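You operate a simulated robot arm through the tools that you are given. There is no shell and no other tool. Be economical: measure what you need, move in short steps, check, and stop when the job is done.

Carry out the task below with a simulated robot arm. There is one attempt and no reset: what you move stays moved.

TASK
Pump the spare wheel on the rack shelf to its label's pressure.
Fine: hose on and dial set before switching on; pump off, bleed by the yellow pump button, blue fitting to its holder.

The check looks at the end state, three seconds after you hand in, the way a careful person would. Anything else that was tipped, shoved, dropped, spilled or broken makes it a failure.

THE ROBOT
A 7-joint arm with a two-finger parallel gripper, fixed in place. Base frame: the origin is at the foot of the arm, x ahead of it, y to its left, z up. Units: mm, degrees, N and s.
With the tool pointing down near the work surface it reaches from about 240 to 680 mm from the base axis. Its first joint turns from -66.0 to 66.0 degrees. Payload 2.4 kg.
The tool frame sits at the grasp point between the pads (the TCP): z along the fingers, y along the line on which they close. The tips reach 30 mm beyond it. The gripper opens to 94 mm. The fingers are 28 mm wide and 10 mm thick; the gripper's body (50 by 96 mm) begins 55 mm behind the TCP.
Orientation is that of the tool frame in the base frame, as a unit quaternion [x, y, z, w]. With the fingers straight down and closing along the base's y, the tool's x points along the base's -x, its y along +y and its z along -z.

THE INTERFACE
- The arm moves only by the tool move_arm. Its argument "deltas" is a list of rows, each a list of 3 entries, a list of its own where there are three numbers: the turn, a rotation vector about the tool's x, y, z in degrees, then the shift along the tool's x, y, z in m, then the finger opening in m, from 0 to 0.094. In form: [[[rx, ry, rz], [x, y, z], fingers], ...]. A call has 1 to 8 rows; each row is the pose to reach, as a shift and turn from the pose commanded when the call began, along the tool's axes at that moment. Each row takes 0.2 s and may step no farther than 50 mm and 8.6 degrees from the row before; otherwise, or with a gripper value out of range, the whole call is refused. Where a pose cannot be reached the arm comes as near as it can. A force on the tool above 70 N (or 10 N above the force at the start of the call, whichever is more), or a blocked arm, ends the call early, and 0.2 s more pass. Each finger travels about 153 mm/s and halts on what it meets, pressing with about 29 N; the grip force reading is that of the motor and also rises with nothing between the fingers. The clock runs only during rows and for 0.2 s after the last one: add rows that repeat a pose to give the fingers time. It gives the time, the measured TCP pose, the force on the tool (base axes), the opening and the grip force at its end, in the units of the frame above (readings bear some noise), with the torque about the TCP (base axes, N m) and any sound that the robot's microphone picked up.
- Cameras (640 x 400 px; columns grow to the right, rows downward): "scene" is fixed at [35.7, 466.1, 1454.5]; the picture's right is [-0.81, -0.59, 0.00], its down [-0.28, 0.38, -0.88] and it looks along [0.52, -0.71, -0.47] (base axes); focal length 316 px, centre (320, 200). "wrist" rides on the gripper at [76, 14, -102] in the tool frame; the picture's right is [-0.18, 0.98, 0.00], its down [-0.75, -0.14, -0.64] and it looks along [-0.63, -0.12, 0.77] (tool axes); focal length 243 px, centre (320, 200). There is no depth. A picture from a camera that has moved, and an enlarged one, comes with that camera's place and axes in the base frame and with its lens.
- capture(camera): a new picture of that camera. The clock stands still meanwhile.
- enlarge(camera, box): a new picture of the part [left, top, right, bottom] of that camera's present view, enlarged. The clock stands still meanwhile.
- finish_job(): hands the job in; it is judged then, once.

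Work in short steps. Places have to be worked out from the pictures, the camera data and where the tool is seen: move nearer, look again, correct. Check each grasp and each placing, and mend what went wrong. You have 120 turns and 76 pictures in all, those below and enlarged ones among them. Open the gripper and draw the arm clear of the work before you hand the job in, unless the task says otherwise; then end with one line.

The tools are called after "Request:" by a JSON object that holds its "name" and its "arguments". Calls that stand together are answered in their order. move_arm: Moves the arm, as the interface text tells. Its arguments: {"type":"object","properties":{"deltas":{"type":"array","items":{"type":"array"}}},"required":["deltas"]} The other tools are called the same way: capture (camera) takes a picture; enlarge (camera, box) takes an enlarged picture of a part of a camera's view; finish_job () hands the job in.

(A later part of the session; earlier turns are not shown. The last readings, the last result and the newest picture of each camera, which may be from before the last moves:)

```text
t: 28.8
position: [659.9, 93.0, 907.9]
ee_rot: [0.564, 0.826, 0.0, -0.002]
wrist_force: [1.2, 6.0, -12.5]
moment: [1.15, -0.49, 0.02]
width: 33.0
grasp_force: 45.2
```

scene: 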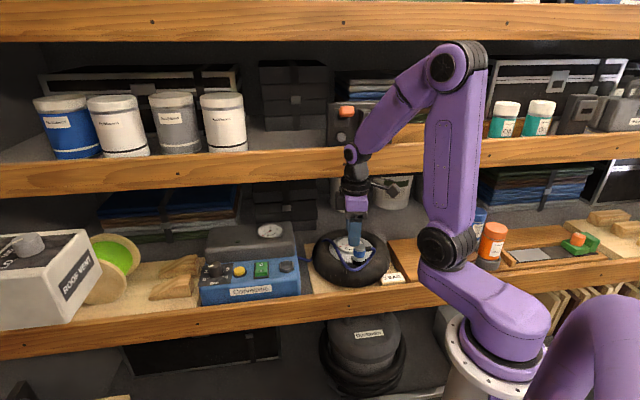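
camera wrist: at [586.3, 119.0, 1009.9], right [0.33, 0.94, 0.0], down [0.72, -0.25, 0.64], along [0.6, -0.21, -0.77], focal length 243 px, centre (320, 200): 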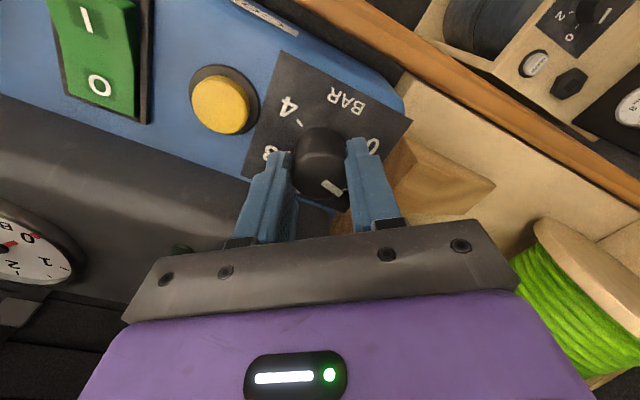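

Yaw is now 111°, with 75° left. The arm still tracks, so I continue another 60°.

Request:
{"name": "move_arm", "arguments": {"deltas": [[[0, 0, 7.5], [0, 0, 0], 0.022], [[0, 0, 15], [0, 0, 0], 0.022], [[0, 0, 22.5], [0, 0, 0], 0.022], [[0, 0, 30], [0, 0, 0], 0.022], [[0, 0, 37.5], [0, 0, 0], 0.022], [[0, 0, 45], [0, 0, 0], 0.022], [[0, 0, 52.5], [0, 0, 0], 0.022], [[0, 0, 60], [0, 0, 0], 0.022]]}}

Request:
{"name": "enlarge", "arguments": {"camera": "wrist", "box": [220, 80, 420, 220]}}

```text
t: 30.6
position: [659.0, 92.2, 908.6]
ee_rot: [0.902, 0.433, -0.001, 0.0]
wrist_force: [7.4, 10.7, -15.3]
moment: [0.24, -0.95, 0.06]
width: 32.9
grasp_force: 44.9
```

```text
2.86 times, centred on (320, 150) of wrist
camera zoom: at [718.6, 144.1, 1009.7], right [0.65, -0.76, 0.0], down [-0.58, -0.5, 0.64], along [-0.49, -0.42, -0.77], focal length 693 px, centre (320, 343)
```

zoom: 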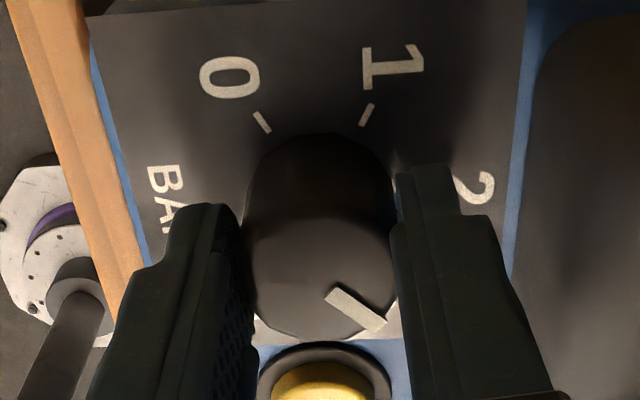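

165° turned with no slip. I finish the last 15° and then open to verify the pointer.

Request:
{"name": "move_arm", "arguments": {"deltas": [[[0, 0, 7.5], [0, 0, 0], 0.022], [[0, 0, 15], [0, 0, 0], 0.022], [[0, 0, 15], [0, 0, 0], 0.022], [[0, 0, 15], [0, 0, 0], 0.056], [[0, 0, 15], [0, 0, -0.01], 0.056], [[0, 0, 15], [0, 0, -0.03], 0.06], [[0, 0, 15], [0.0, 0, -0.06], 0.06]]}}

Request:
{"name": "enlarge", "arguments": {"camera": "scene", "box": [180, 230, 310, 310]}}

Request:
{"name": "enlarge", "arguments": {"camera": "wrist", "box": [220, 60, 420, 200]}}

```text
t: 32.2
position: [659.3, 91.9, 969.8]
ee_rot: [0.95, 0.312, -0.001, 0.0]
wrist_force: [-0.2, -0.7, 0.4]
moment: [-0.03, 0.02, 0.02]
width: 59.7
grasp_force: 0.1
```

```text
4.92 times, centred on (245, 270) of scene
camera zoom: at [35.7, 466.1, 1454.5], right [-0.81, -0.59, 0.0], down [-0.28, 0.38, -0.88], along [0.52, -0.71, -0.47], focal length 1557 px, centre (689, -145)
```

zoom: 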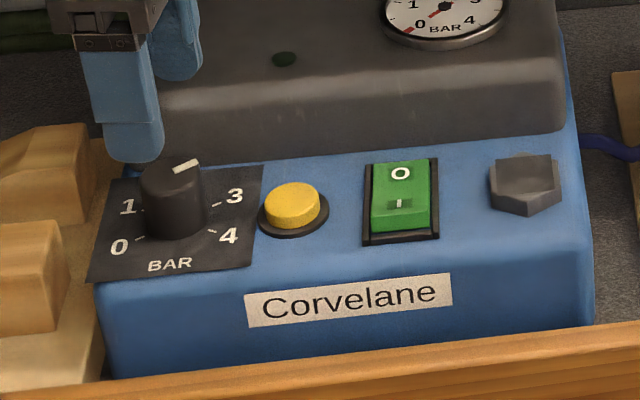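

```text
2.86 times, centred on (320, 130) of wrist
camera zoom: at [729.3, 126.1, 1070.3], right [0.43, -0.9, 0.0], down [-0.69, -0.33, 0.64], along [-0.58, -0.28, -0.77], focal length 693 px, centre (320, 400)
```

zoom: 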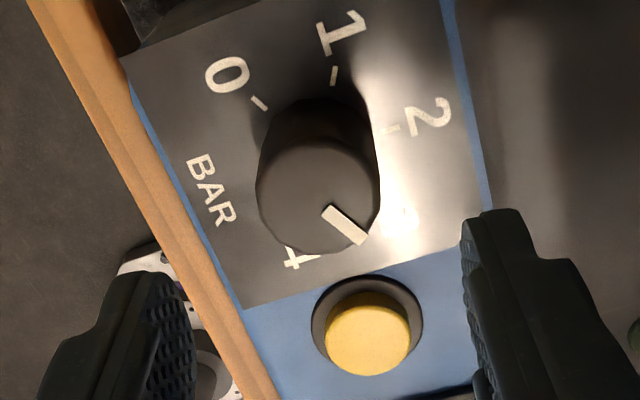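

The pointer is at azimuth 254° against 255° for "3", so the dial is set to 3 bar. Next is the rocker, with "I" at about (560,20). I close the fingers, align with the rocker and hover above the I end.

Request:
{"name": "move_arm", "arguments": {"deltas": [[[0, 0, -3], [-0.04, 0, 0], 0.03], [[0, 0, -6], [-0.08, -0.001, 0], 0.0], [[0, 0, -8.6], [-0.123, -0.002, 0.01], 0.0], [[0, 0, -8.6], [-0.123, -0.002, 0.03], 0.0]]}}

Request:
{"name": "capture", "arguments": {"camera": "wrist"}}

Request:
{"name": "enlarge", "arguments": {"camera": "scene", "box": [190, 200, 310, 310]}}

```text
t: 33.2
position: [558.4, 21.3, 938.0]
ee_rot: [0.924, 0.382, 0.0, -0.001]
wrist_force: [0.2, 0.3, 0.5]
moment: [-0.05, -0.02, -0.01]
width: 0.1
grasp_force: 28.5
```

```text
30 pictures are left
camera wrist: at [621.6, 64.8, 1040.6], right [0.57, -0.82, 0.0], down [-0.63, -0.43, 0.64], along [-0.53, -0.36, -0.77], focal length 243 px, centre (320, 200)
```

wrist: 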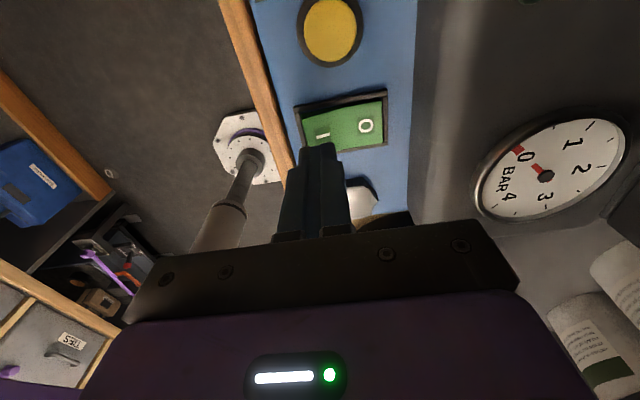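

```text
3.64 times, centred on (250, 255) of scene
camera zoom: at [35.7, 466.1, 1454.5], right [-0.81, -0.59, 0.0], down [-0.28, 0.38, -0.88], along [0.52, -0.71, -0.47], focal length 1150 px, centre (574, 0)
```

zoom: 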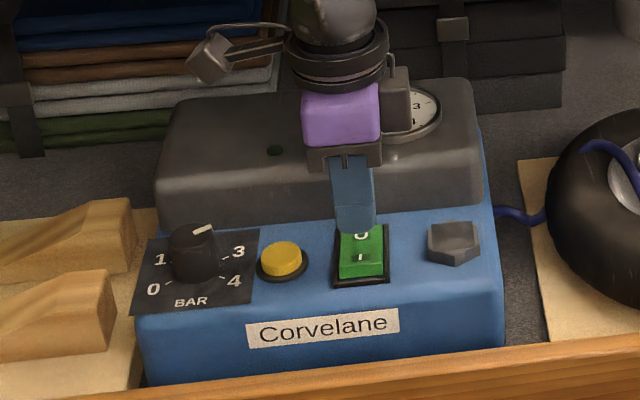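

The I end sits right under the closed fingertips (tips now at z 908). I press down in small steps, listening for a click.

Request:
{"name": "move_arm", "arguments": {"deltas": [[[0, 0, 0], [0, 0, 0.012], 0], [[0, 0, 0], [0, 0, 0.02], 0], [[0, 0, 0], [0, 0, 0.023], 0], [[0, 0, 0], [0, 0, 0.026], 0]]}}

```text
t: 34.2
position: [558.3, 21.6, 911.9]
ee_rot: [0.924, 0.382, 0.0, -0.001]
wrist_force: [0.1, 0.2, -0.4]
moment: [-0.01, 0.04, 0.0]
width: 0.0
grasp_force: 28.9
```

Request:
{"name": "move_arm", "arguments": {"deltas": [[[0, 0, 0], [0, 0, 0.002], 0], [[0, 0, 0], [0, 0, 0.004], 0], [[0, 0, 0], [0, 0, 0.006], 0]]}}

```text
t: 35.0
position: [558.6, 20.1, 906.0]
ee_rot: [0.924, 0.383, -0.001, -0.001]
wrist_force: [0.1, -0.1, 0.3]
moment: [-0.06, 0.0, 0.01]
width: 0.1
grasp_force: 28.6
```

No contact at tip z 876, so I continue down in 2 mm steps.

Request:
{"name": "move_arm", "arguments": {"deltas": [[[0, 0, 0], [0, 0, 0.002], 0], [[0, 0, 0], [0, 0, 0.004], 0]]}}

Request:
{"name": "enlarge", "arguments": {"camera": "scene", "box": [190, 200, 310, 310]}}

```text
t: 35.6
position: [558.9, 21.5, 906.0]
ee_rot: [0.924, 0.382, 0.001, 0.0]
wrist_force: [-19.2, 0.1, 52.5]
moment: [-0.42, 0.27, -0.14]
width: 0.0
grasp_force: 29.2
```

```text
3.64 times, centred on (250, 255) of scene
camera zoom: at [34.2, 466.0, 1454.6], right [-0.81, -0.59, 0.0], down [-0.28, 0.38, -0.88], along [0.52, -0.71, -0.47], focal length 1150 px, centre (574, 0)
```

zoom: 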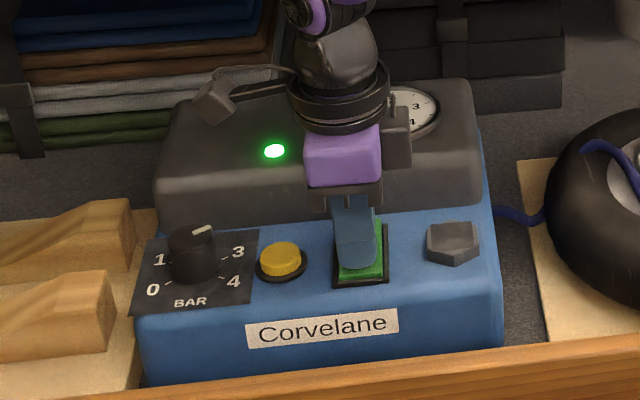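

The green lamp is lit, so the pump is on. I lift off and watch the wheel gauge.

Request:
{"name": "move_arm", "arguments": {"deltas": [[[0, 0, 0], [0, 0, -0.01], 0], [[0, 0, 0], [0, 0, -0.034], 0]]}}

Request:
{"name": "enlarge", "arguments": {"camera": "scene", "box": [190, 200, 400, 320]}}

```text
t: 36.2
position: [557.9, 20.3, 934.8]
ee_rot: [0.924, 0.383, -0.002, 0.0]
wrist_force: [-0.4, -0.3, -0.1]
moment: [0.03, 0.02, 0.02]
width: 0.0
grasp_force: 28.8
```

```text
3.05 times, centred on (295, 260) of scene
camera zoom: at [35.7, 466.1, 1454.5], right [-0.81, -0.59, 0.0], down [-0.28, 0.38, -0.88], along [0.52, -0.71, -0.47], focal length 964 px, centre (396, 17)
```

zoom: 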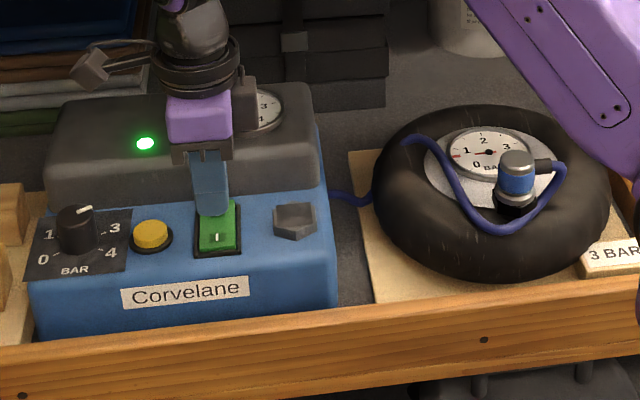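

The pump runs. While waiting, I move above the O end and let about 1.6 s pass.

Request:
{"name": "move_arm", "arguments": {"deltas": [[[0, 0, 0], [0, 0.016, 0], 0], [[0, 0, 0], [0, 0.031, 0], 0], [[0, 0, 0], [0, 0.031, 0], 0], [[0, 0, 0], [0, 0.031, 0], 0], [[0, 0, 0], [0, 0.031, 0], 0], [[0, 0, 0], [0, 0.031, 0], 0], [[0, 0, 0], [0, 0.031, 0], 0]]}}

Request:
{"name": "enlarge", "arguments": {"camera": "scene", "box": [240, 210, 380, 300]}}

```text
t: 37.8
position: [580.9, -0.9, 936.2]
ee_rot: [0.924, 0.382, -0.001, -0.001]
wrist_force: [0.4, -0.6, 0.7]
moment: [-0.01, -0.04, -0.01]
width: 0.0
grasp_force: 28.9
```

```text
4.44 times, centred on (310, 255) of scene
camera zoom: at [35.7, 466.1, 1454.5], right [-0.81, -0.59, 0.0], down [-0.28, 0.38, -0.88], along [0.52, -0.71, -0.47], focal length 1405 px, centre (364, -44)
```

zoom: 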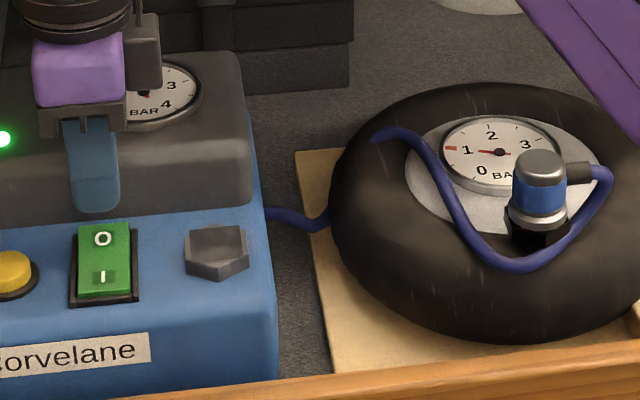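

The wheel gauge is at about 1 bar and rising. I keep waiting.

Request:
{"name": "move_arm", "arguments": {"deltas": [[[0, 0, 0], [0, 0, 0], 0], [[0, 0, 0], [0, 0, 0], 0], [[0, 0, 0], [0, 0, 0], 0], [[0, 0, 0], [0, 0, 0], 0], [[0, 0, 0], [0, 0, 0], 0], [[0, 0, 0], [0, 0, 0], 0], [[0, 0, 0], [0, 0, 0], 0], [[0, 0, 0], [0, 0, 0], 0]]}}

Request:
{"name": "move_arm", "arguments": {"deltas": [[[0, 0, 0], [0, 0, 0], 0], [[0, 0, 0], [0, 0, 0], 0], [[0, 0, 0], [0, 0, 0], 0], [[0, 0, 0], [0, 0, 0], 0], [[0, 0, 0], [0, 0, 0], 0], [[0, 0, 0], [0, 0, 0], 0], [[0, 0, 0], [0, 0, 0], 0], [[0, 0, 0], [0, 0, 0], 0]]}}

Request:
{"name": "enlarge", "arguments": {"camera": "scene", "box": [240, 210, 380, 300]}}

```text
t: 39.6
position: [581.3, -1.2, 936.3]
ee_rot: [0.924, 0.383, -0.001, -0.001]
wrist_force: [-0.5, -0.4, 0.3]
moment: [0.01, 0.03, -0.01]
width: 0.1
grasp_force: 28.9
```

```text
t: 41.4
position: [580.2, -0.8, 937.2]
ee_rot: [0.924, 0.383, 0.0, -0.001]
wrist_force: [-0.3, 0.1, 0.4]
moment: [-0.05, 0.0, 0.01]
width: 0.0
grasp_force: 29.5
```

```text
4.44 times, centred on (310, 255) of scene
camera zoom: at [35.7, 466.1, 1454.5], right [-0.81, -0.59, 0.0], down [-0.28, 0.38, -0.88], along [0.52, -0.71, -0.47], focal length 1405 px, centre (364, -44)
```

zoom: 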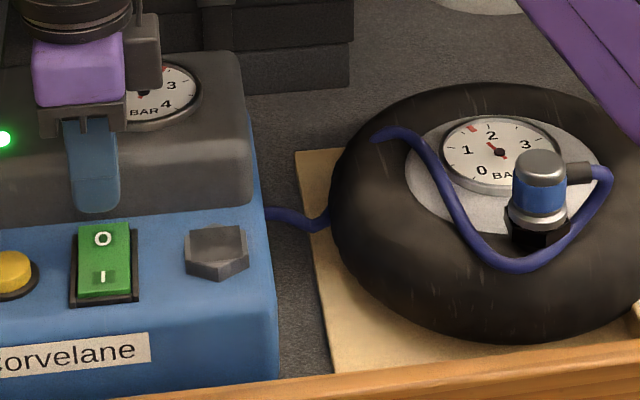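

At about 1.65 bar, rising roughly 0.17 bar/s, so around 8 s more. I wait three calls and look.

Request:
{"name": "move_arm", "arguments": {"deltas": [[[0, 0, 0], [0, 0, 0], 0], [[0, 0, 0], [0, 0, 0], 0], [[0, 0, 0], [0, 0, 0], 0], [[0, 0, 0], [0, 0, 0], 0], [[0, 0, 0], [0, 0, 0], 0], [[0, 0, 0], [0, 0, 0], 0], [[0, 0, 0], [0, 0, 0], 0], [[0, 0, 0], [0, 0, 0], 0]]}}

Request:
{"name": "move_arm", "arguments": {"deltas": [[[0, 0, 0], [0, 0, 0], 0], [[0, 0, 0], [0, 0, 0], 0], [[0, 0, 0], [0, 0, 0], 0], [[0, 0, 0], [0, 0, 0], 0], [[0, 0, 0], [0, 0, 0], 0], [[0, 0, 0], [0, 0, 0], 0], [[0, 0, 0], [0, 0, 0], 0], [[0, 0, 0], [0, 0, 0], 0]]}}

Request:
{"name": "move_arm", "arguments": {"deltas": [[[0, 0, 0], [0, 0, 0], 0], [[0, 0, 0], [0, 0, 0], 0], [[0, 0, 0], [0, 0, 0], 0], [[0, 0, 0], [0, 0, 0], 0], [[0, 0, 0], [0, 0, 0], 0], [[0, 0, 0], [0, 0, 0], 0], [[0, 0, 0], [0, 0, 0], 0]]}}

Request:
{"name": "enlarge", "arguments": {"camera": "scene", "box": [240, 210, 380, 300]}}

```text
t: 43.2
position: [581.1, -1.1, 936.8]
ee_rot: [0.924, 0.382, 0.0, 0.0]
wrist_force: [0.4, 0.2, 0.8]
moment: [-0.01, 0.04, -0.02]
width: 0.0
grasp_force: 29.2
```

```text
t: 45.0
position: [581.0, -0.6, 936.0]
ee_rot: [0.924, 0.383, -0.002, 0.0]
wrist_force: [-0.1, 0.8, 0.4]
moment: [0.01, -0.05, 0.0]
width: 0.2
grasp_force: 29.2
```

```text
t: 46.6
position: [581.3, -0.7, 935.9]
ee_rot: [0.924, 0.382, -0.001, -0.001]
wrist_force: [0.4, 0.0, 0.8]
moment: [0.02, 0.02, 0.02]
width: 0.0
grasp_force: 29.0
```

```text
4.44 times, centred on (310, 255) of scene
camera zoom: at [35.7, 466.1, 1454.5], right [-0.81, -0.59, 0.0], down [-0.28, 0.38, -0.88], along [0.52, -0.71, -0.47], focal length 1405 px, centre (364, -44)
```

zoom: 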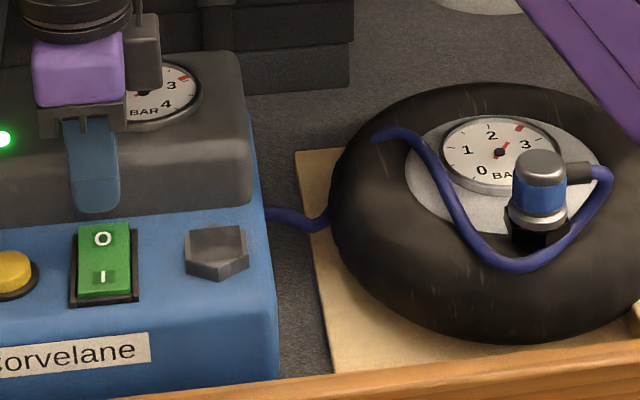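

At about 2.5 bar, and the pump gauge is near 3. I wait about 2.5 s more.

Request:
{"name": "move_arm", "arguments": {"deltas": [[[0, 0, 0], [0, 0, 0], 0], [[0, 0, 0], [0, 0, 0], 0], [[0, 0, 0], [0, 0, 0], 0], [[0, 0, 0], [0, 0, 0], 0], [[0, 0, 0], [0, 0, 0], 0], [[0, 0, 0], [0, 0, 0], 0], [[0, 0, 0], [0, 0, 0], 0], [[0, 0, 0], [0, 0, 0], 0]]}}

Request:
{"name": "move_arm", "arguments": {"deltas": [[[0, 0, 0], [0, 0, 0], 0], [[0, 0, 0], [0, 0, 0], 0], [[0, 0, 0], [0, 0, 0], 0]]}}

Request:
{"name": "enlarge", "arguments": {"camera": "scene", "box": [240, 210, 380, 300]}}

```text
t: 48.4
position: [581.9, -0.4, 935.5]
ee_rot: [0.924, 0.382, -0.001, 0.0]
wrist_force: [-0.7, 0.5, -0.1]
moment: [-0.02, 0.0, -0.02]
width: 0.0
grasp_force: 29.0
```

```text
t: 49.2
position: [581.0, -1.3, 936.1]
ee_rot: [0.924, 0.383, -0.001, 0.0]
wrist_force: [-0.3, 0.2, 0.1]
moment: [0.0, 0.01, 0.03]
width: 0.1
grasp_force: 28.9
```

```text
4.44 times, centred on (310, 255) of scene
camera zoom: at [35.7, 466.1, 1454.5], right [-0.81, -0.59, 0.0], down [-0.28, 0.38, -0.88], along [0.52, -0.71, -0.47], focal length 1405 px, centre (364, -44)
```

zoom: 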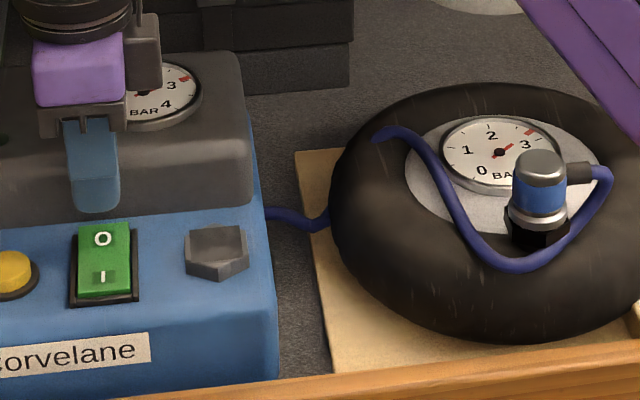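

The green lamp went out, so the pump stopped itself at the set pressure. I zoom in on the wheel gauge to read it precisely.

Request:
{"name": "move_arm", "arguments": {"deltas": [[[0, 0, 0], [0, 0, 0], 0], [[0, 0, 0], [0, 0, 0], 0], [[0, 0, 0], [0, 0, 0], 0]]}}

Request:
{"name": "enlarge", "arguments": {"camera": "scene", "box": [332, 230, 372, 255]}}

Request:
{"name": "enlarge", "arguments": {"camera": "scene", "box": [220, 215, 300, 265]}}

```text
t: 50.0
position: [580.6, -1.4, 935.4]
ee_rot: [0.924, 0.383, -0.001, -0.001]
wrist_force: [0.2, -0.7, -0.9]
moment: [0.0, 0.01, 0.02]
width: 0.0
grasp_force: 29.3
```

```text
16.00 times, centred on (352, 242) of scene
camera zoom: at [35.7, 466.1, 1454.5], right [-0.81, -0.59, 0.0], down [-0.28, 0.38, -0.88], along [0.52, -0.71, -0.47], focal length 5059 px, centre (-192, -480)
```

zoom: 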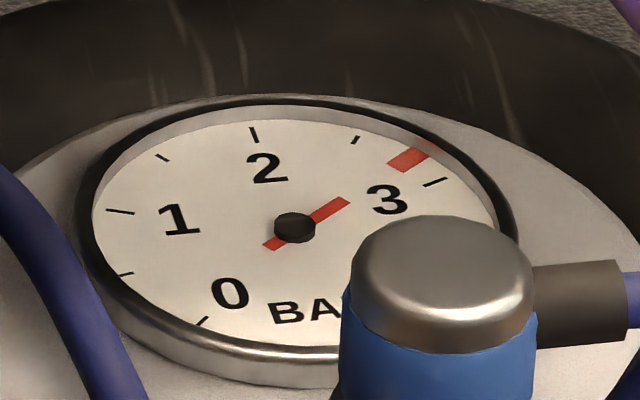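

```text
8.00 times, centred on (260, 240) of scene
camera zoom: at [35.7, 466.1, 1454.5], right [-0.81, -0.59, 0.0], down [-0.28, 0.38, -0.88], along [0.52, -0.71, -0.47], focal length 2530 px, centre (800, -120)
```

zoom: 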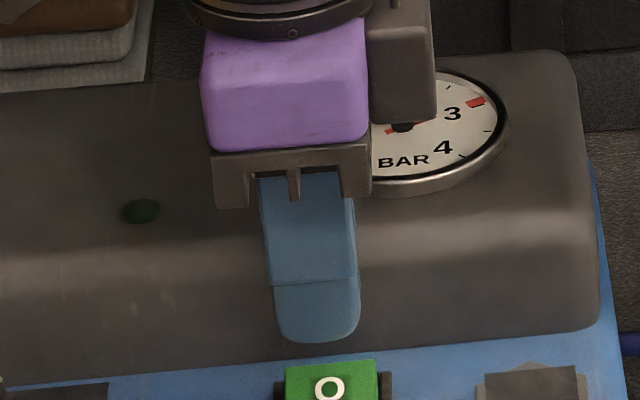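

The wheel gauge reads about 2.8 with the pump gauge at 3. I wait to see whether it keeps rising or settles.

Request:
{"name": "move_arm", "arguments": {"deltas": [[[0, 0, 0], [0, 0, 0], 0], [[0, 0, 0], [0, 0, 0], 0], [[0, 0, 0], [0, 0, 0], 0], [[0, 0, 0], [0, 0, 0], 0], [[0, 0, 0], [0, 0, 0], 0], [[0, 0, 0], [0, 0, 0], 0], [[0, 0, 0], [0, 0, 0], 0], [[0, 0, 0], [0, 0, 0], 0]]}}

Request:
{"name": "enlarge", "arguments": {"camera": "scene", "box": [332, 230, 372, 255]}}

```text
t: 51.8
position: [580.9, -1.7, 936.7]
ee_rot: [0.924, 0.383, -0.001, -0.001]
wrist_force: [-0.1, 0.7, -0.1]
moment: [-0.02, 0.01, -0.01]
width: 0.0
grasp_force: 29.0
```

```text
16.00 times, centred on (352, 242) of scene
camera zoom: at [35.7, 466.1, 1454.5], right [-0.81, -0.59, 0.0], down [-0.28, 0.38, -0.88], along [0.52, -0.71, -0.47], focal length 5059 px, centre (-192, -480)
```

zoom: 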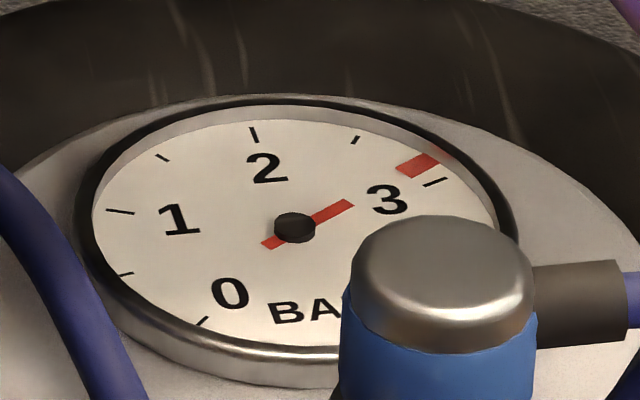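

It's creeping toward 3 as the hose equalises. I wait about 7 s more.

Request:
{"name": "move_arm", "arguments": {"deltas": [[[0, 0, 0], [0, 0, 0], 0], [[0, 0, 0], [0, 0, 0], 0], [[0, 0, 0], [0, 0, 0], 0], [[0, 0, 0], [0, 0, 0], 0], [[0, 0, 0], [0, 0, 0], 0], [[0, 0, 0], [0, 0, 0], 0], [[0, 0, 0], [0, 0, 0], 0], [[0, 0, 0], [0, 0, 0], 0]]}}

Request:
{"name": "move_arm", "arguments": {"deltas": [[[0, 0, 0], [0, 0, 0], 0], [[0, 0, 0], [0, 0, 0], 0], [[0, 0, 0], [0, 0, 0], 0], [[0, 0, 0], [0, 0, 0], 0], [[0, 0, 0], [0, 0, 0], 0], [[0, 0, 0], [0, 0, 0], 0], [[0, 0, 0], [0, 0, 0], 0], [[0, 0, 0], [0, 0, 0], 0]]}}

Request:
{"name": "move_arm", "arguments": {"deltas": [[[0, 0, 0], [0, 0, 0], 0], [[0, 0, 0], [0, 0, 0], 0], [[0, 0, 0], [0, 0, 0], 0], [[0, 0, 0], [0, 0, 0], 0], [[0, 0, 0], [0, 0, 0], 0], [[0, 0, 0], [0, 0, 0], 0], [[0, 0, 0], [0, 0, 0], 0], [[0, 0, 0], [0, 0, 0], 0]]}}

Request:
{"name": "move_arm", "arguments": {"deltas": [[[0, 0, 0], [0, 0, 0], 0], [[0, 0, 0], [0, 0, 0], 0], [[0, 0, 0], [0, 0, 0], 0], [[0, 0, 0], [0, 0, 0], 0], [[0, 0, 0], [0, 0, 0], 0], [[0, 0, 0], [0, 0, 0], 0], [[0, 0, 0], [0, 0, 0], 0], [[0, 0, 0], [0, 0, 0], 0]]}}

Request:
{"name": "enlarge", "arguments": {"camera": "scene", "box": [332, 230, 372, 255]}}

```text
t: 53.6
position: [579.8, -0.2, 935.8]
ee_rot: [0.924, 0.383, -0.001, 0.0]
wrist_force: [-1.2, 0.4, -1.0]
moment: [-0.03, 0.01, 0.02]
width: 0.2
grasp_force: 29.8
```

```text
t: 55.4
position: [580.6, -1.1, 936.6]
ee_rot: [0.924, 0.382, -0.001, 0.0]
wrist_force: [0.3, 0.1, 0.0]
moment: [0.0, 0.01, 0.03]
width: 0.0
grasp_force: 29.0
```

```text
t: 57.2
position: [580.6, 0.0, 936.0]
ee_rot: [0.924, 0.382, -0.001, -0.001]
wrist_force: [-0.2, 1.2, 0.2]
moment: [0.0, 0.01, 0.0]
width: 0.0
grasp_force: 29.0
```

```text
t: 59.0
position: [580.6, -1.7, 936.2]
ee_rot: [0.924, 0.382, -0.001, -0.001]
wrist_force: [-0.5, 0.7, -1.0]
moment: [-0.01, -0.04, 0.02]
width: 0.0
grasp_force: 28.8
```

```text
16.00 times, centred on (352, 242) of scene
camera zoom: at [35.7, 466.1, 1454.5], right [-0.81, -0.59, 0.0], down [-0.28, 0.38, -0.88], along [0.52, -0.71, -0.47], focal length 5059 px, centre (-192, -480)
```

zoom: 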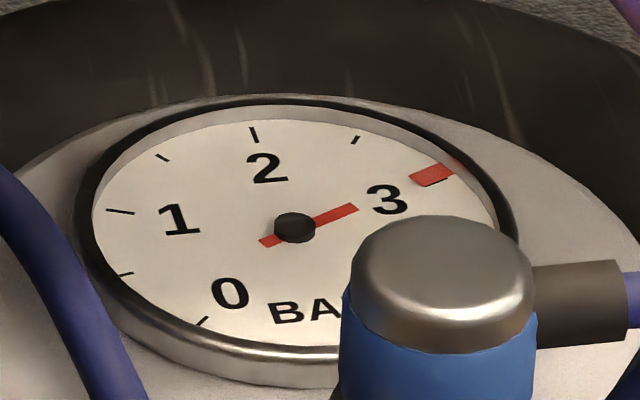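

Needle on 3. I press the O end to switch off: first down to just above it, then in small steps.

Request:
{"name": "move_arm", "arguments": {"deltas": [[[0, 0, 0], [0, 0, 0.012], 0], [[0, 0, 0], [0, 0, 0.024], 0], [[0, 0, 0], [0, 0, 0.027], 0], [[0, 0, 0], [0, 0, 0.03], 0]]}}

Request:
{"name": "move_arm", "arguments": {"deltas": [[[0, 0, 0], [0, 0, 0.002], 0], [[0, 0, 0], [0, 0, 0.004], 0]]}}

Request:
{"name": "enlarge", "arguments": {"camera": "scene", "box": [200, 210, 320, 300]}}

```text
t: 60.0
position: [580.2, -0.6, 905.3]
ee_rot: [0.924, 0.382, 0.0, 0.0]
wrist_force: [-0.5, -1.0, 1.8]
moment: [-0.02, 0.0, 0.0]
width: 0.0
grasp_force: 29.1
```

```text
t: 60.6
position: [581.2, -0.3, 905.5]
ee_rot: [0.924, 0.383, 0.001, 0.001]
wrist_force: [-19.0, -0.9, 53.5]
moment: [0.34, 0.94, 0.12]
width: 0.1
grasp_force: 29.0
```

```text
4.44 times, centred on (260, 255) of scene
camera zoom: at [34.2, 466.1, 1454.6], right [-0.81, -0.59, 0.0], down [-0.28, 0.38, -0.88], along [0.52, -0.71, -0.47], focal length 1405 px, centre (587, -44)
```

zoom: 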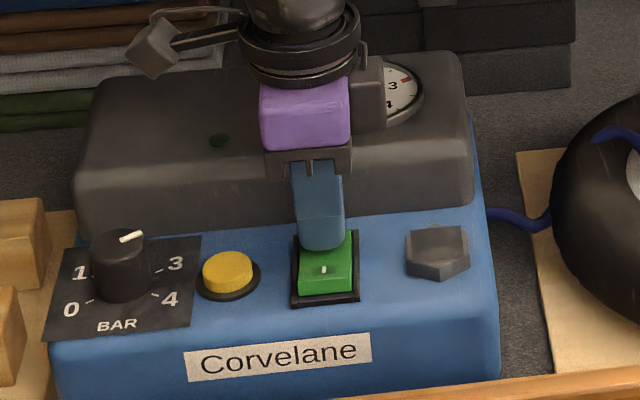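

53 N pressed on the O end, the same as when the I end switched. I lift off and check the rocker's tilt.

Request:
{"name": "move_arm", "arguments": {"deltas": [[[0, 0, 0], [0, 0, -0.01], 0], [[0, 0, 0], [0, 0, -0.034], 0]]}}

Request:
{"name": "capture", "arguments": {"camera": "wrist"}}

Request:
{"name": "enlarge", "arguments": {"camera": "scene", "box": [220, 250, 300, 300]}}

```text
t: 61.2
position: [580.5, -2.2, 934.6]
ee_rot: [0.924, 0.382, -0.001, -0.001]
wrist_force: [0.3, -0.2, 0.3]
moment: [0.0, 0.01, 0.03]
width: 0.0
grasp_force: 29.2
```

```text
17 pictures are left
camera wrist: at [645.3, 42.8, 1037.5], right [0.56, -0.83, 0.0], down [-0.63, -0.43, 0.64], along [-0.53, -0.36, -0.77], focal length 243 px, centre (320, 200)
```

wrist: 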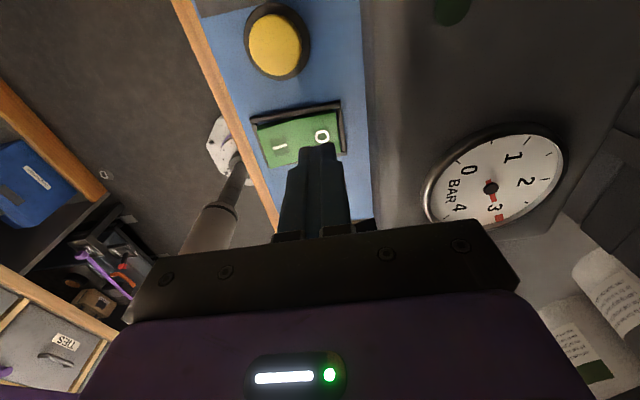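

```text
8.00 times, centred on (260, 275) of scene
camera zoom: at [35.7, 466.1, 1454.5], right [-0.81, -0.59, 0.0], down [-0.28, 0.38, -0.88], along [0.52, -0.71, -0.47], focal length 2530 px, centre (800, -400)
```

zoom: 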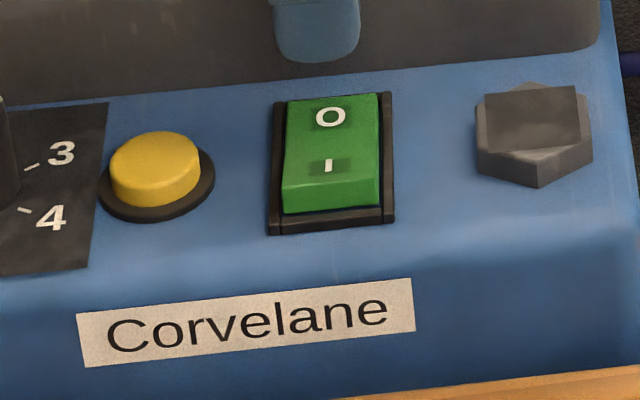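

The I end is raised again, so the pump is off; its gauge still holds 3. The yellow button top is at about (615,51.5,877). I move above it and check.

Request:
{"name": "move_arm", "arguments": {"deltas": [[[0, 0, 0], [0.03, -0.006, 0], 0], [[0, 0, 0], [0.0615, -0.0128, 0], 0], [[0, 0, 0], [0.0615, -0.0128, 0.02], 0]]}}

Request:
{"name": "enlarge", "arguments": {"camera": "scene", "box": [190, 210, 310, 300]}}

```text
t: 62.0
position: [615.0, 51.9, 916.9]
ee_rot: [0.924, 0.383, 0.0, -0.001]
wrist_force: [-0.2, 0.6, -0.7]
moment: [-0.02, -0.01, -0.01]
width: 0.0
grasp_force: 28.4
```

```text
4.44 times, centred on (250, 255) of scene
camera zoom: at [35.7, 466.1, 1454.5], right [-0.81, -0.59, 0.0], down [-0.28, 0.38, -0.88], along [0.52, -0.71, -0.47], focal length 1405 px, centre (631, -44)
```

zoom: 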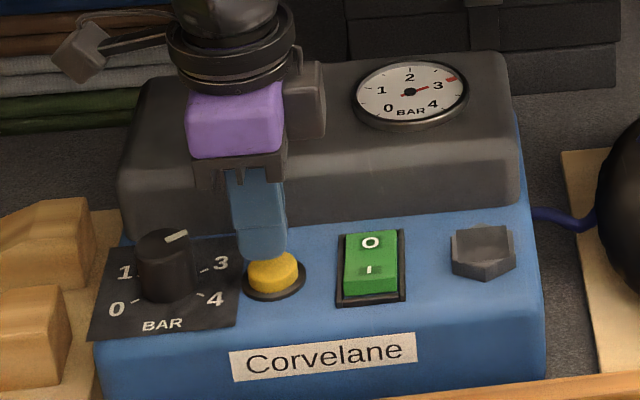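

The fingers are right over the button. I press down in small steps and hold.

Request:
{"name": "move_arm", "arguments": {"deltas": [[[0, 0, 0], [0, 0, 0.006], 0], [[0, 0, 0], [0, 0, 0.009], 0], [[0, 0, 0], [0, 0, 0.012], 0], [[0, 0, 0], [0, 0, 0.014], 0]]}}

```text
t: 63.0
position: [616.7, 52.4, 902.9]
ee_rot: [0.924, 0.383, -0.001, 0.0]
wrist_force: [-1.4, 0.3, 2.8]
moment: [-0.02, 0.04, 0.0]
width: 0.0
grasp_force: 29.1
heard: click
```

A click. I hold it about 1.5 s and read the pump gauge.

Request:
{"name": "move_arm", "arguments": {"deltas": [[[0, 0, 0], [0, 0, 0.001], 0], [[0, 0, 0], [0, 0, 0.001], 0], [[0, 0, 0], [0, 0, 0.001], 0], [[0, 0, 0], [0, 0, 0.001], 0], [[0, 0, 0], [0, 0, 0.001], 0], [[0, 0, 0], [0, 0, 0.001], 0], [[0, 0, 0], [0, 0, 0.001], 0]]}}

Request:
{"name": "enlarge", "arguments": {"camera": "scene", "box": [190, 210, 390, 300]}}

```text
t: 64.6
position: [616.1, 51.4, 901.5]
ee_rot: [0.924, 0.383, 0.0, -0.001]
wrist_force: [0.0, -1.7, 8.3]
moment: [-0.03, 0.01, -0.01]
width: 0.0
grasp_force: 29.2
```

```text
3.20 times, centred on (290, 255) of scene
camera zoom: at [35.5, 466.0, 1454.5], right [-0.81, -0.59, 0.0], down [-0.28, 0.38, -0.88], along [0.52, -0.71, -0.47], focal length 1012 px, centre (416, 24)
```

zoom: 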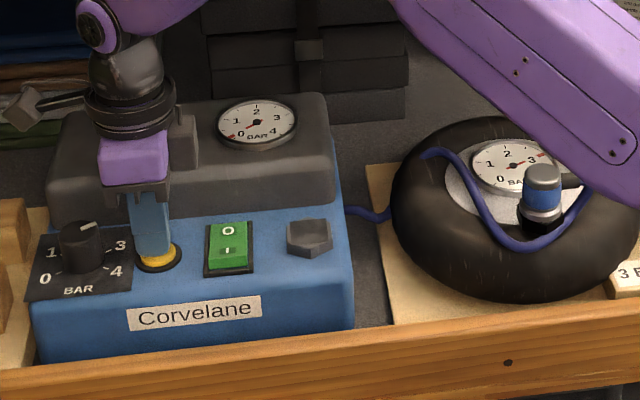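

The pump gauge has nearly dropped to 0 while the wheel keeps 3. I hold a bit longer, then release and check the gauge.

Request:
{"name": "move_arm", "arguments": {"deltas": [[[0, 0, 0], [0, 0, 0], 0], [[0, 0, 0], [0, 0, 0], 0], [[0, 0, 0], [0, 0, 0], 0], [[0, 0, 0], [0, 0, 0], 0], [[0, 0, 0], [0, 0, 0], 0], [[0, 0, 0], [0, 0, 0], 0], [[0, 0, 0], [0, 0, 0], 0], [[0, 0, 0], [0, 0, 0], 0]]}}

Request:
{"name": "move_arm", "arguments": {"deltas": [[[0, 0, 0], [0, 0, -0.01], 0], [[0, 0, 0], [0, 0, -0.04], 0], [[0, 0, 0], [0, 0, -0.085], 0]]}}

Request:
{"name": "enlarge", "arguments": {"camera": "scene", "box": [240, 210, 320, 260]}}

```text
t: 66.4
position: [615.7, 52.7, 901.1]
ee_rot: [0.924, 0.383, 0.0, -0.001]
wrist_force: [2.6, -1.6, 8.5]
moment: [-0.07, -0.12, -0.03]
width: 0.2
grasp_force: 29.3
```

```text
t: 67.2
position: [614.7, 51.5, 986.5]
ee_rot: [0.924, 0.383, -0.002, 0.0]
wrist_force: [-0.5, 0.2, -0.2]
moment: [0.01, 0.0, 0.04]
width: 0.2
grasp_force: 28.8
```

```text
8.00 times, centred on (280, 235) of scene
camera zoom: at [35.7, 466.1, 1454.5], right [-0.81, -0.59, 0.0], down [-0.28, 0.38, -0.88], along [0.52, -0.71, -0.47], focal length 2530 px, centre (640, -80)
```

zoom: 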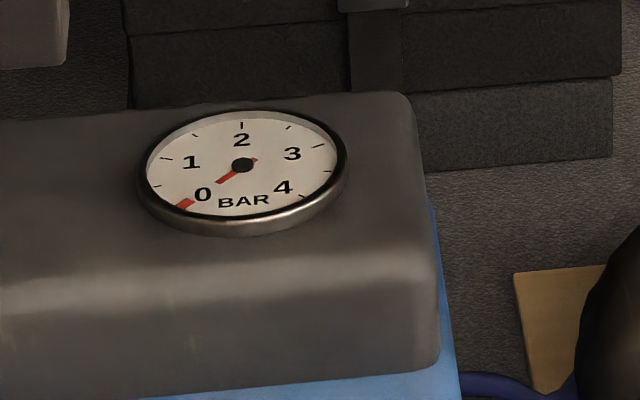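

Pump gauge at 0. I return to the wheel, staying toward the front and turning the tool back to the yaw used for gripping the fitting.

Request:
{"name": "move_arm", "arguments": {"deltas": [[[0, 0, -8.5], [-0.012, -0.0047, 0], 0.01], [[0, 0, -17], [-0.024, -0.0094, 0], 0.02], [[0, 0, -25.5], [-0.036, -0.014, 0], 0.03], [[0, 0, -34], [-0.048, -0.0187, 0], 0.04], [[0, 0, -42.5], [-0.06, -0.0234, 0], 0.05], [[0, 0, -51], [-0.072, -0.028, 0], 0.05], [[0, 0, -59.5], [-0.084, -0.0327, 0], 0.05], [[0, 0, -68], [-0.0964, -0.0374, 0], 0.05]]}}

```text
t: 69.0
position: [520.5, 8.7, 987.3]
ee_rot: [0.55, 0.835, 0.0, -0.001]
wrist_force: [-0.2, 0.7, 0.1]
moment: [0.0, 0.01, -0.02]
width: 50.2
grasp_force: 0.1
```

Request:
{"name": "move_arm", "arguments": {"deltas": [[[0, 0, -8.5], [-0.0035, -0.0152, 0], 0.05], [[0, 0, -17], [-0.007, -0.0304, 0], 0.05], [[0, 0, -25.5], [-0.0105, -0.0455, 0], 0.05], [[0, 0, -34], [-0.014, -0.0607, 0], 0.05], [[0, 0, -42.5], [-0.0175, -0.0759, 0], 0.05], [[0, 0, -51], [-0.021, -0.091, 0], 0.05], [[0, 0, -59.5], [-0.0245, -0.1062, 0], 0.05], [[0, 0, -68], [-0.028, -0.1214, 0], 0.05]]}}

```text
t: 70.8
position: [420.0, -64.8, 986.6]
ee_rot: [-0.009, 1.0, 0.0, -0.001]
wrist_force: [-0.1, 0.2, 0.5]
moment: [0.01, 0.03, 0.0]
width: 49.7
grasp_force: 0.1
```

Request:
{"name": "move_arm", "arguments": {"deltas": [[[0, 0, -7.1], [0.011, -0.02, 0.005], 0.055], [[0, 0, -14.2], [0.022, -0.04, 0.01], 0.055], [[0, 0, -21.3], [0.033, -0.06, 0.015], 0.055], [[0, 0, -28.4], [0.044, -0.085, 0.02], 0.055], [[0, 0, -35.5], [0.0554, -0.1127, 0.02], 0.055]]}}

Request:
{"name": "capture", "arguments": {"camera": "wrist"}}

```text
t: 72.0
position: [366.4, -177.5, 967.3]
ee_rot: [-0.314, 0.95, 0.001, 0.0]
wrist_force: [0.9, -0.1, -0.2]
moment: [-0.01, 0.0, 0.01]
width: 55.1
grasp_force: 0.1
```

```text
12 pictures are left
camera wrist: at [296.4, -210.7, 1068.5], right [-0.44, 0.9, 0.0], down [0.69, 0.34, 0.64], along [0.58, 0.28, -0.77], focal length 243 px, centre (320, 200)
```

wrist: 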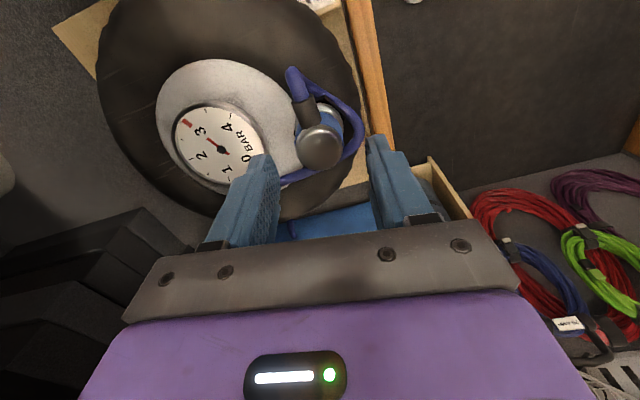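

Well aligned over the fitting. I descend to the height where I released it and close on it.

Request:
{"name": "move_arm", "arguments": {"deltas": [[[0, 0, 0], [0, 0, 0.02], 0.052], [[0, 0, 0], [0, 0, 0.036], 0.052], [[0, 0, 0], [0, 0, 0.043], 0.052], [[0, 0, 0], [0, 0, 0.043], 0.025], [[0, 0, 0], [0, 0, 0.043], 0.025], [[0, 0, 0], [0, 0, 0.043], 0.025]]}}

```text
t: 73.4
position: [365.8, -177.5, 923.9]
ee_rot: [-0.313, 0.95, 0.0, 0.0]
wrist_force: [0.4, -4.1, 2.1]
moment: [-0.13, 0.0, 0.0]
width: 31.1
grasp_force: 29.3
```

Gripped at 31 mm. I lift carefully.

Request:
{"name": "move_arm", "arguments": {"deltas": [[[0, 0, 0], [0, 0, -0.003], 0.025], [[0, 0, 0], [0, 0, -0.006], 0.025]]}}

```text
t: 74.0
position: [367.3, -177.3, 929.7]
ee_rot: [-0.313, 0.95, 0.0, -0.001]
wrist_force: [0.6, 0.1, -0.8]
moment: [-0.01, 0.03, -0.02]
width: 31.2
grasp_force: 28.8
heard: snap
```

Snapped free. I raise it and carry it back over the holder.

Request:
{"name": "move_arm", "arguments": {"deltas": [[[0, 0, 0], [0, 0, -0.02], 0.025], [[0, 0, 0], [0, 0, -0.045], 0.025], [[0, 0, 0], [-0.045, 0.004, -0.045], 0.025], [[0, 0, 0], [-0.09, 0.008, -0.045], 0.025], [[0, 0, 0], [-0.135, 0.012, -0.045], 0.025], [[0, 0, 0], [-0.18, 0.018, -0.045], 0.025], [[0, 0, 0], [-0.2039, 0.0201, -0.045], 0.025], [[0, 0, 0], [-0.2039, 0.0201, -0.013], 0.025]]}}

Request:
{"name": "capture", "arguments": {"camera": "wrist"}}

Request:
{"name": "enlarge", "arguments": {"camera": "scene", "box": [230, 220, 400, 300]}}

```text
t: 75.8
position: [518.0, -39.6, 942.5]
ee_rot: [-0.313, 0.95, 0.001, -0.001]
wrist_force: [1.0, -0.4, -0.1]
moment: [0.0, 0.0, -0.02]
width: 31.0
grasp_force: 28.7
```

```text
11 pictures are left
camera wrist: at [448.8, -72.5, 1044.0], right [-0.44, 0.9, 0.0], down [0.69, 0.33, 0.64], along [0.58, 0.28, -0.77], focal length 243 px, centre (320, 200)
```

wrist: 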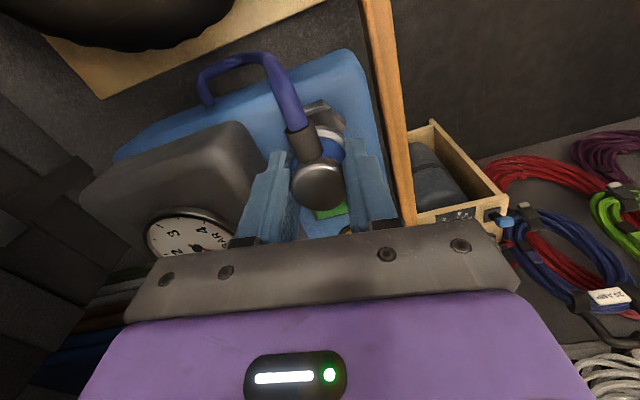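

```text
3.76 times, centred on (315, 260) of scene
camera zoom: at [35.7, 466.1, 1454.5], right [-0.81, -0.59, 0.0], down [-0.28, 0.38, -0.88], along [0.52, -0.71, -0.47], focal length 1190 px, centre (339, -26)
```

zoom: 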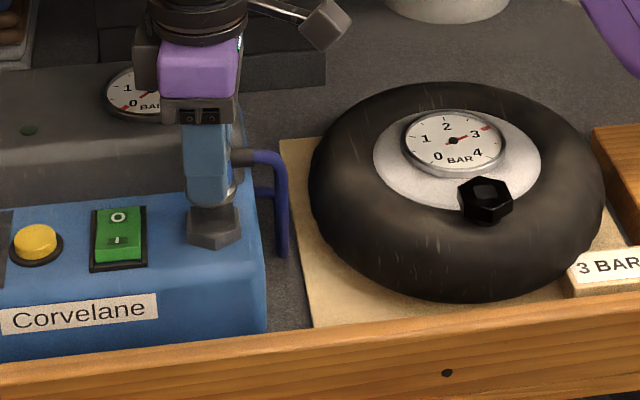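

The wheel holds 3 and the fitting lines up over its holder, gripped as before. I lower it to near seat height, finishing in small steps.

Request:
{"name": "move_arm", "arguments": {"deltas": [[[0, 0, 0], [0, 0, 0.012], 0.025], [[0, 0, 0], [0, 0, 0.022], 0.025], [[0, 0, 0], [0, 0, 0.025], 0.025], [[0, 0, 0], [0, 0, 0.027], 0.025], [[0, 0, 0], [0, 0, 0.0285], 0.025]]}}

Request:
{"name": "enlarge", "arguments": {"camera": "scene", "box": [240, 220, 330, 290]}}

```text
t: 77.0
position: [520.6, -41.1, 914.5]
ee_rot: [-0.312, 0.95, 0.0, 0.001]
wrist_force: [1.8, -5.2, 11.5]
moment: [-0.17, -0.04, 0.01]
width: 31.0
grasp_force: 29.0
```

```text
5.71 times, centred on (285, 255) of scene
camera zoom: at [35.5, 466.0, 1454.5], right [-0.81, -0.59, 0.0], down [-0.28, 0.38, -0.88], along [0.52, -0.71, -0.47], focal length 1807 px, centre (520, -114)
```

zoom: 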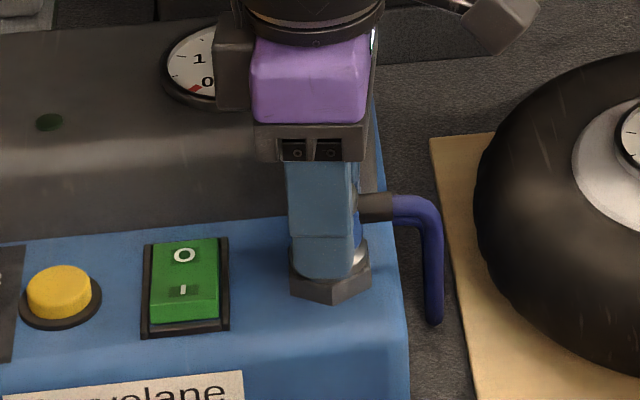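

Light contact (11 N) at the original seat height but no snap. I press another 1–2 mm.

Request:
{"name": "move_arm", "arguments": {"deltas": [[[0, 0, 0], [0, 0, 0.001], 0.025], [[0, 0, 0], [0, 0, 0.002], 0.025]]}}

```text
t: 77.6
position: [519.0, -39.5, 914.8]
ee_rot: [-0.313, 0.95, -0.001, 0.002]
wrist_force: [-6.5, -6.1, 47.3]
moment: [-0.27, 0.18, -0.04]
width: 31.0
grasp_force: 28.5
```

No snap but it is bottomed out. I ease off the pressure, open the fingers and inspect how it sits.

Request:
{"name": "move_arm", "arguments": {"deltas": [[[0, 0, 0], [0, 0, -0.0018], 0.025], [[0, 0, 0], [0, 0, -0.0018], 0.034], [[0, 0, 0], [0, 0, -0.0018], 0.05], [[0, 0, 0], [0, 0, -0.0018], 0.05]]}}

Request:
{"name": "enlarge", "arguments": {"camera": "wrist", "box": [220, 80, 420, 220]}}

```text
t: 78.6
position: [518.4, -40.2, 913.8]
ee_rot: [-0.314, 0.95, 0.0, 0.0]
wrist_force: [0.3, 0.1, 0.1]
moment: [-0.02, -0.03, -0.02]
width: 50.0
grasp_force: 0.0
```

```text
2.86 times, centred on (320, 150) of wrist
camera zoom: at [448.7, -72.8, 1015.6], right [-0.44, 0.9, 0.0], down [0.69, 0.33, 0.64], along [0.58, 0.28, -0.77], focal length 693 px, centre (320, 343)
```

zoom: 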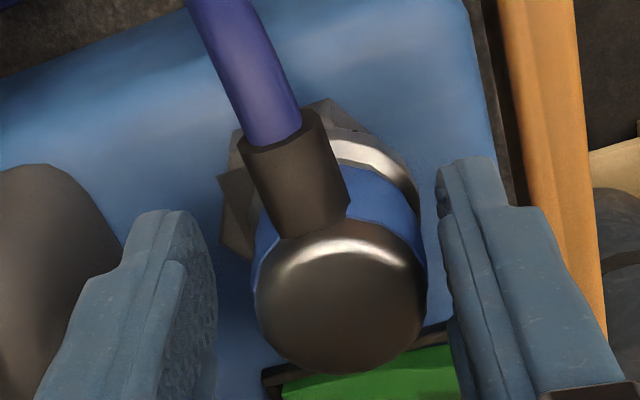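

The fitting wasn't latched: on release it slid about 5 mm to the front. Comparing with the earlier images, the true seat is about 1.5 mm further back than my grip line. I shift back by that and close again, so the grip slides it into line on the seat.

Request:
{"name": "move_arm", "arguments": {"deltas": [[[0, 0, 0], [0, -0.0015, 0], 0.05], [[0, 0, 0], [0, -0.0015, 0], 0.038], [[0, 0, 0], [0, -0.0015, 0], 0.025], [[0, 0, 0], [0, -0.0015, 0], 0.025], [[0, 0, 0], [0, -0.0015, 0], 0.025]]}}

Request:
{"name": "enlarge", "arguments": {"camera": "wrist", "box": [220, 80, 420, 220]}}

```text
t: 79.8
position: [519.6, -42.3, 914.6]
ee_rot: [-0.314, 0.95, 0.0, -0.001]
wrist_force: [-0.2, -0.9, 1.3]
moment: [-0.02, -0.03, 0.01]
width: 31.4
grasp_force: 29.2
```

```text
2.86 times, centred on (320, 150) of wrist
camera zoom: at [449.8, -74.4, 1016.1], right [-0.44, 0.9, 0.0], down [0.69, 0.33, 0.64], along [0.58, 0.28, -0.77], focal length 693 px, centre (320, 343)
```

zoom: 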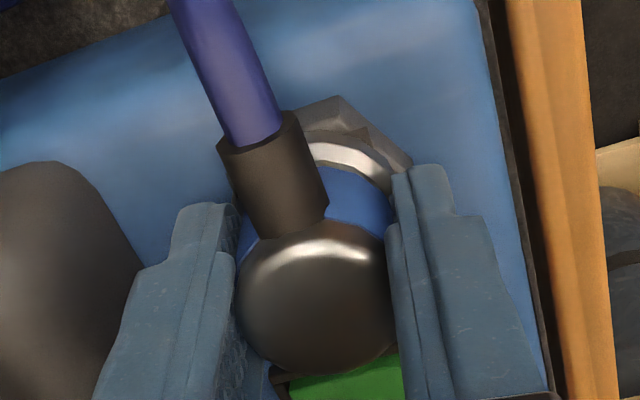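

Now it sits about 1.5 mm further back on the hex. I press lightly and listen for the snap.

Request:
{"name": "move_arm", "arguments": {"deltas": [[[0, 0, 0], [0, 0, 0.001], 0.025], [[0, 0, 0], [0, 0, 0.002], 0.025], [[0, 0, 0], [0, 0, 0.0025], 0.025]]}}

```text
t: 80.6
position: [520.1, -41.8, 914.2]
ee_rot: [-0.313, 0.95, -0.001, 0.001]
wrist_force: [-10.9, -1.1, 45.6]
moment: [-0.05, 0.39, -0.02]
width: 31.4
grasp_force: 29.2
```

No snap yet. I lift 10 mm, shift 1.5 mm toward the hose side (the ring looked slightly past the hex centre), and seat again.

Request:
{"name": "move_arm", "arguments": {"deltas": [[[0, 0, 0], [0, 0, -0.006], 0.025], [[0, 0, 0], [0.0015, 0, -0.0125], 0.025], [[0, 0, 0], [0.0015, 0, -0.0125], 0.025], [[0, 0, 0], [0.0015, 0, -0.006], 0.025], [[0, 0, 0], [0.0015, 0, -0.003], 0.025], [[0, 0, 0], [0.0015, 0, -0.001], 0.025]]}}

```text
t: 82.0
position: [519.8, -41.6, 913.4]
ee_rot: [-0.313, 0.95, 0.0, 0.002]
wrist_force: [0.2, 1.8, 20.8]
moment: [-0.04, 0.34, -0.03]
width: 31.0
grasp_force: 29.2
heard: snap
```

Snap – it has latched into the holder. I relax the pressure, open the fingers and check that it stays put.

Request:
{"name": "move_arm", "arguments": {"deltas": [[[0, 0, 0], [0, 0, -0.0008], 0.025], [[0, 0, 0], [0, 0, -0.0008], 0.034], [[0, 0, 0], [0, 0, -0.0008], 0.05], [[0, 0, 0], [0, 0, -0.0008], 0.05]]}}

Request:
{"name": "enlarge", "arguments": {"camera": "wrist", "box": [220, 80, 420, 220]}}

```text
t: 83.0
position: [518.8, -41.1, 913.7]
ee_rot: [-0.313, 0.95, 0.001, -0.001]
wrist_force: [-0.3, -0.3, -0.3]
moment: [-0.01, -0.03, 0.01]
width: 49.9
grasp_force: 0.1
```

```text
2.86 times, centred on (320, 150) of wrist
camera zoom: at [448.8, -74.7, 1015.0], right [-0.44, 0.9, 0.0], down [0.69, 0.33, 0.64], along [0.58, 0.28, -0.77], focal length 693 px, centre (320, 343)
```

zoom: 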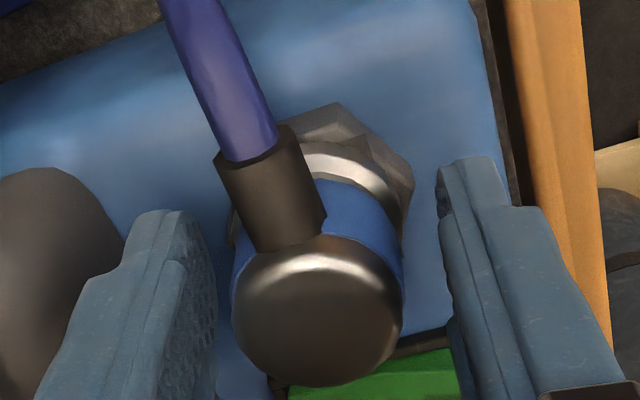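

The fitting is centred and latched. I raise straight up, then draw away to the front clear of the shelf.

Request:
{"name": "move_arm", "arguments": {"deltas": [[[0, 0, 0], [0, 0, -0.02], 0.05], [[0, 0, 0], [0, 0, -0.05], 0.06], [[0, 0, 0], [0, 0.02, -0.075], 0.07], [[0, 0, 0], [0, 0.06, -0.085], 0.08], [[0, 0, 0], [0, 0.105, -0.095], 0.094], [[0, 0, 0], [0, 0.15, -0.11], 0.094]]}}

Request:
{"name": "capture", "arguments": {"camera": "scene"}}

Request:
{"name": "enlarge", "arguments": {"camera": "scene", "box": [190, 210, 410, 320]}}

```text
t: 84.4
position: [428.2, 77.8, 1023.6]
ee_rot: [-0.313, 0.95, 0.001, -0.001]
wrist_force: [-0.2, -0.2, -0.6]
moment: [-0.04, -0.01, 0.02]
width: 93.9
grasp_force: 0.0
```

```text
5 pictures are left
```

scene: 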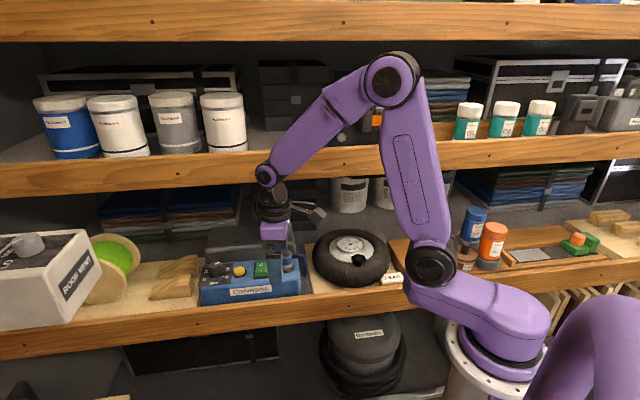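

```text
2.91 times, centred on (300, 265) of scene
camera zoom: at [35.7, 466.1, 1454.5], right [-0.81, -0.59, 0.0], down [-0.28, 0.38, -0.88], along [0.52, -0.71, -0.47], focal length 920 px, centre (378, 11)
```

zoom: 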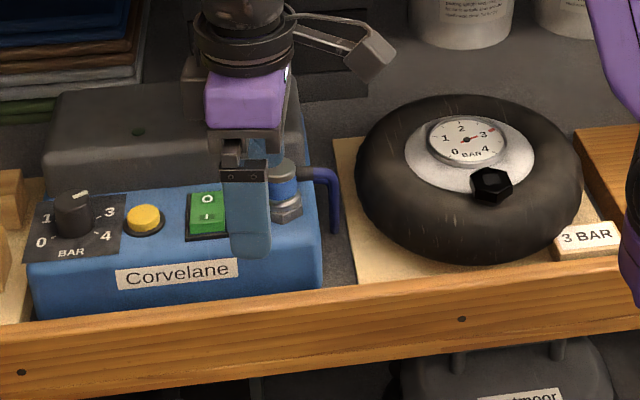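

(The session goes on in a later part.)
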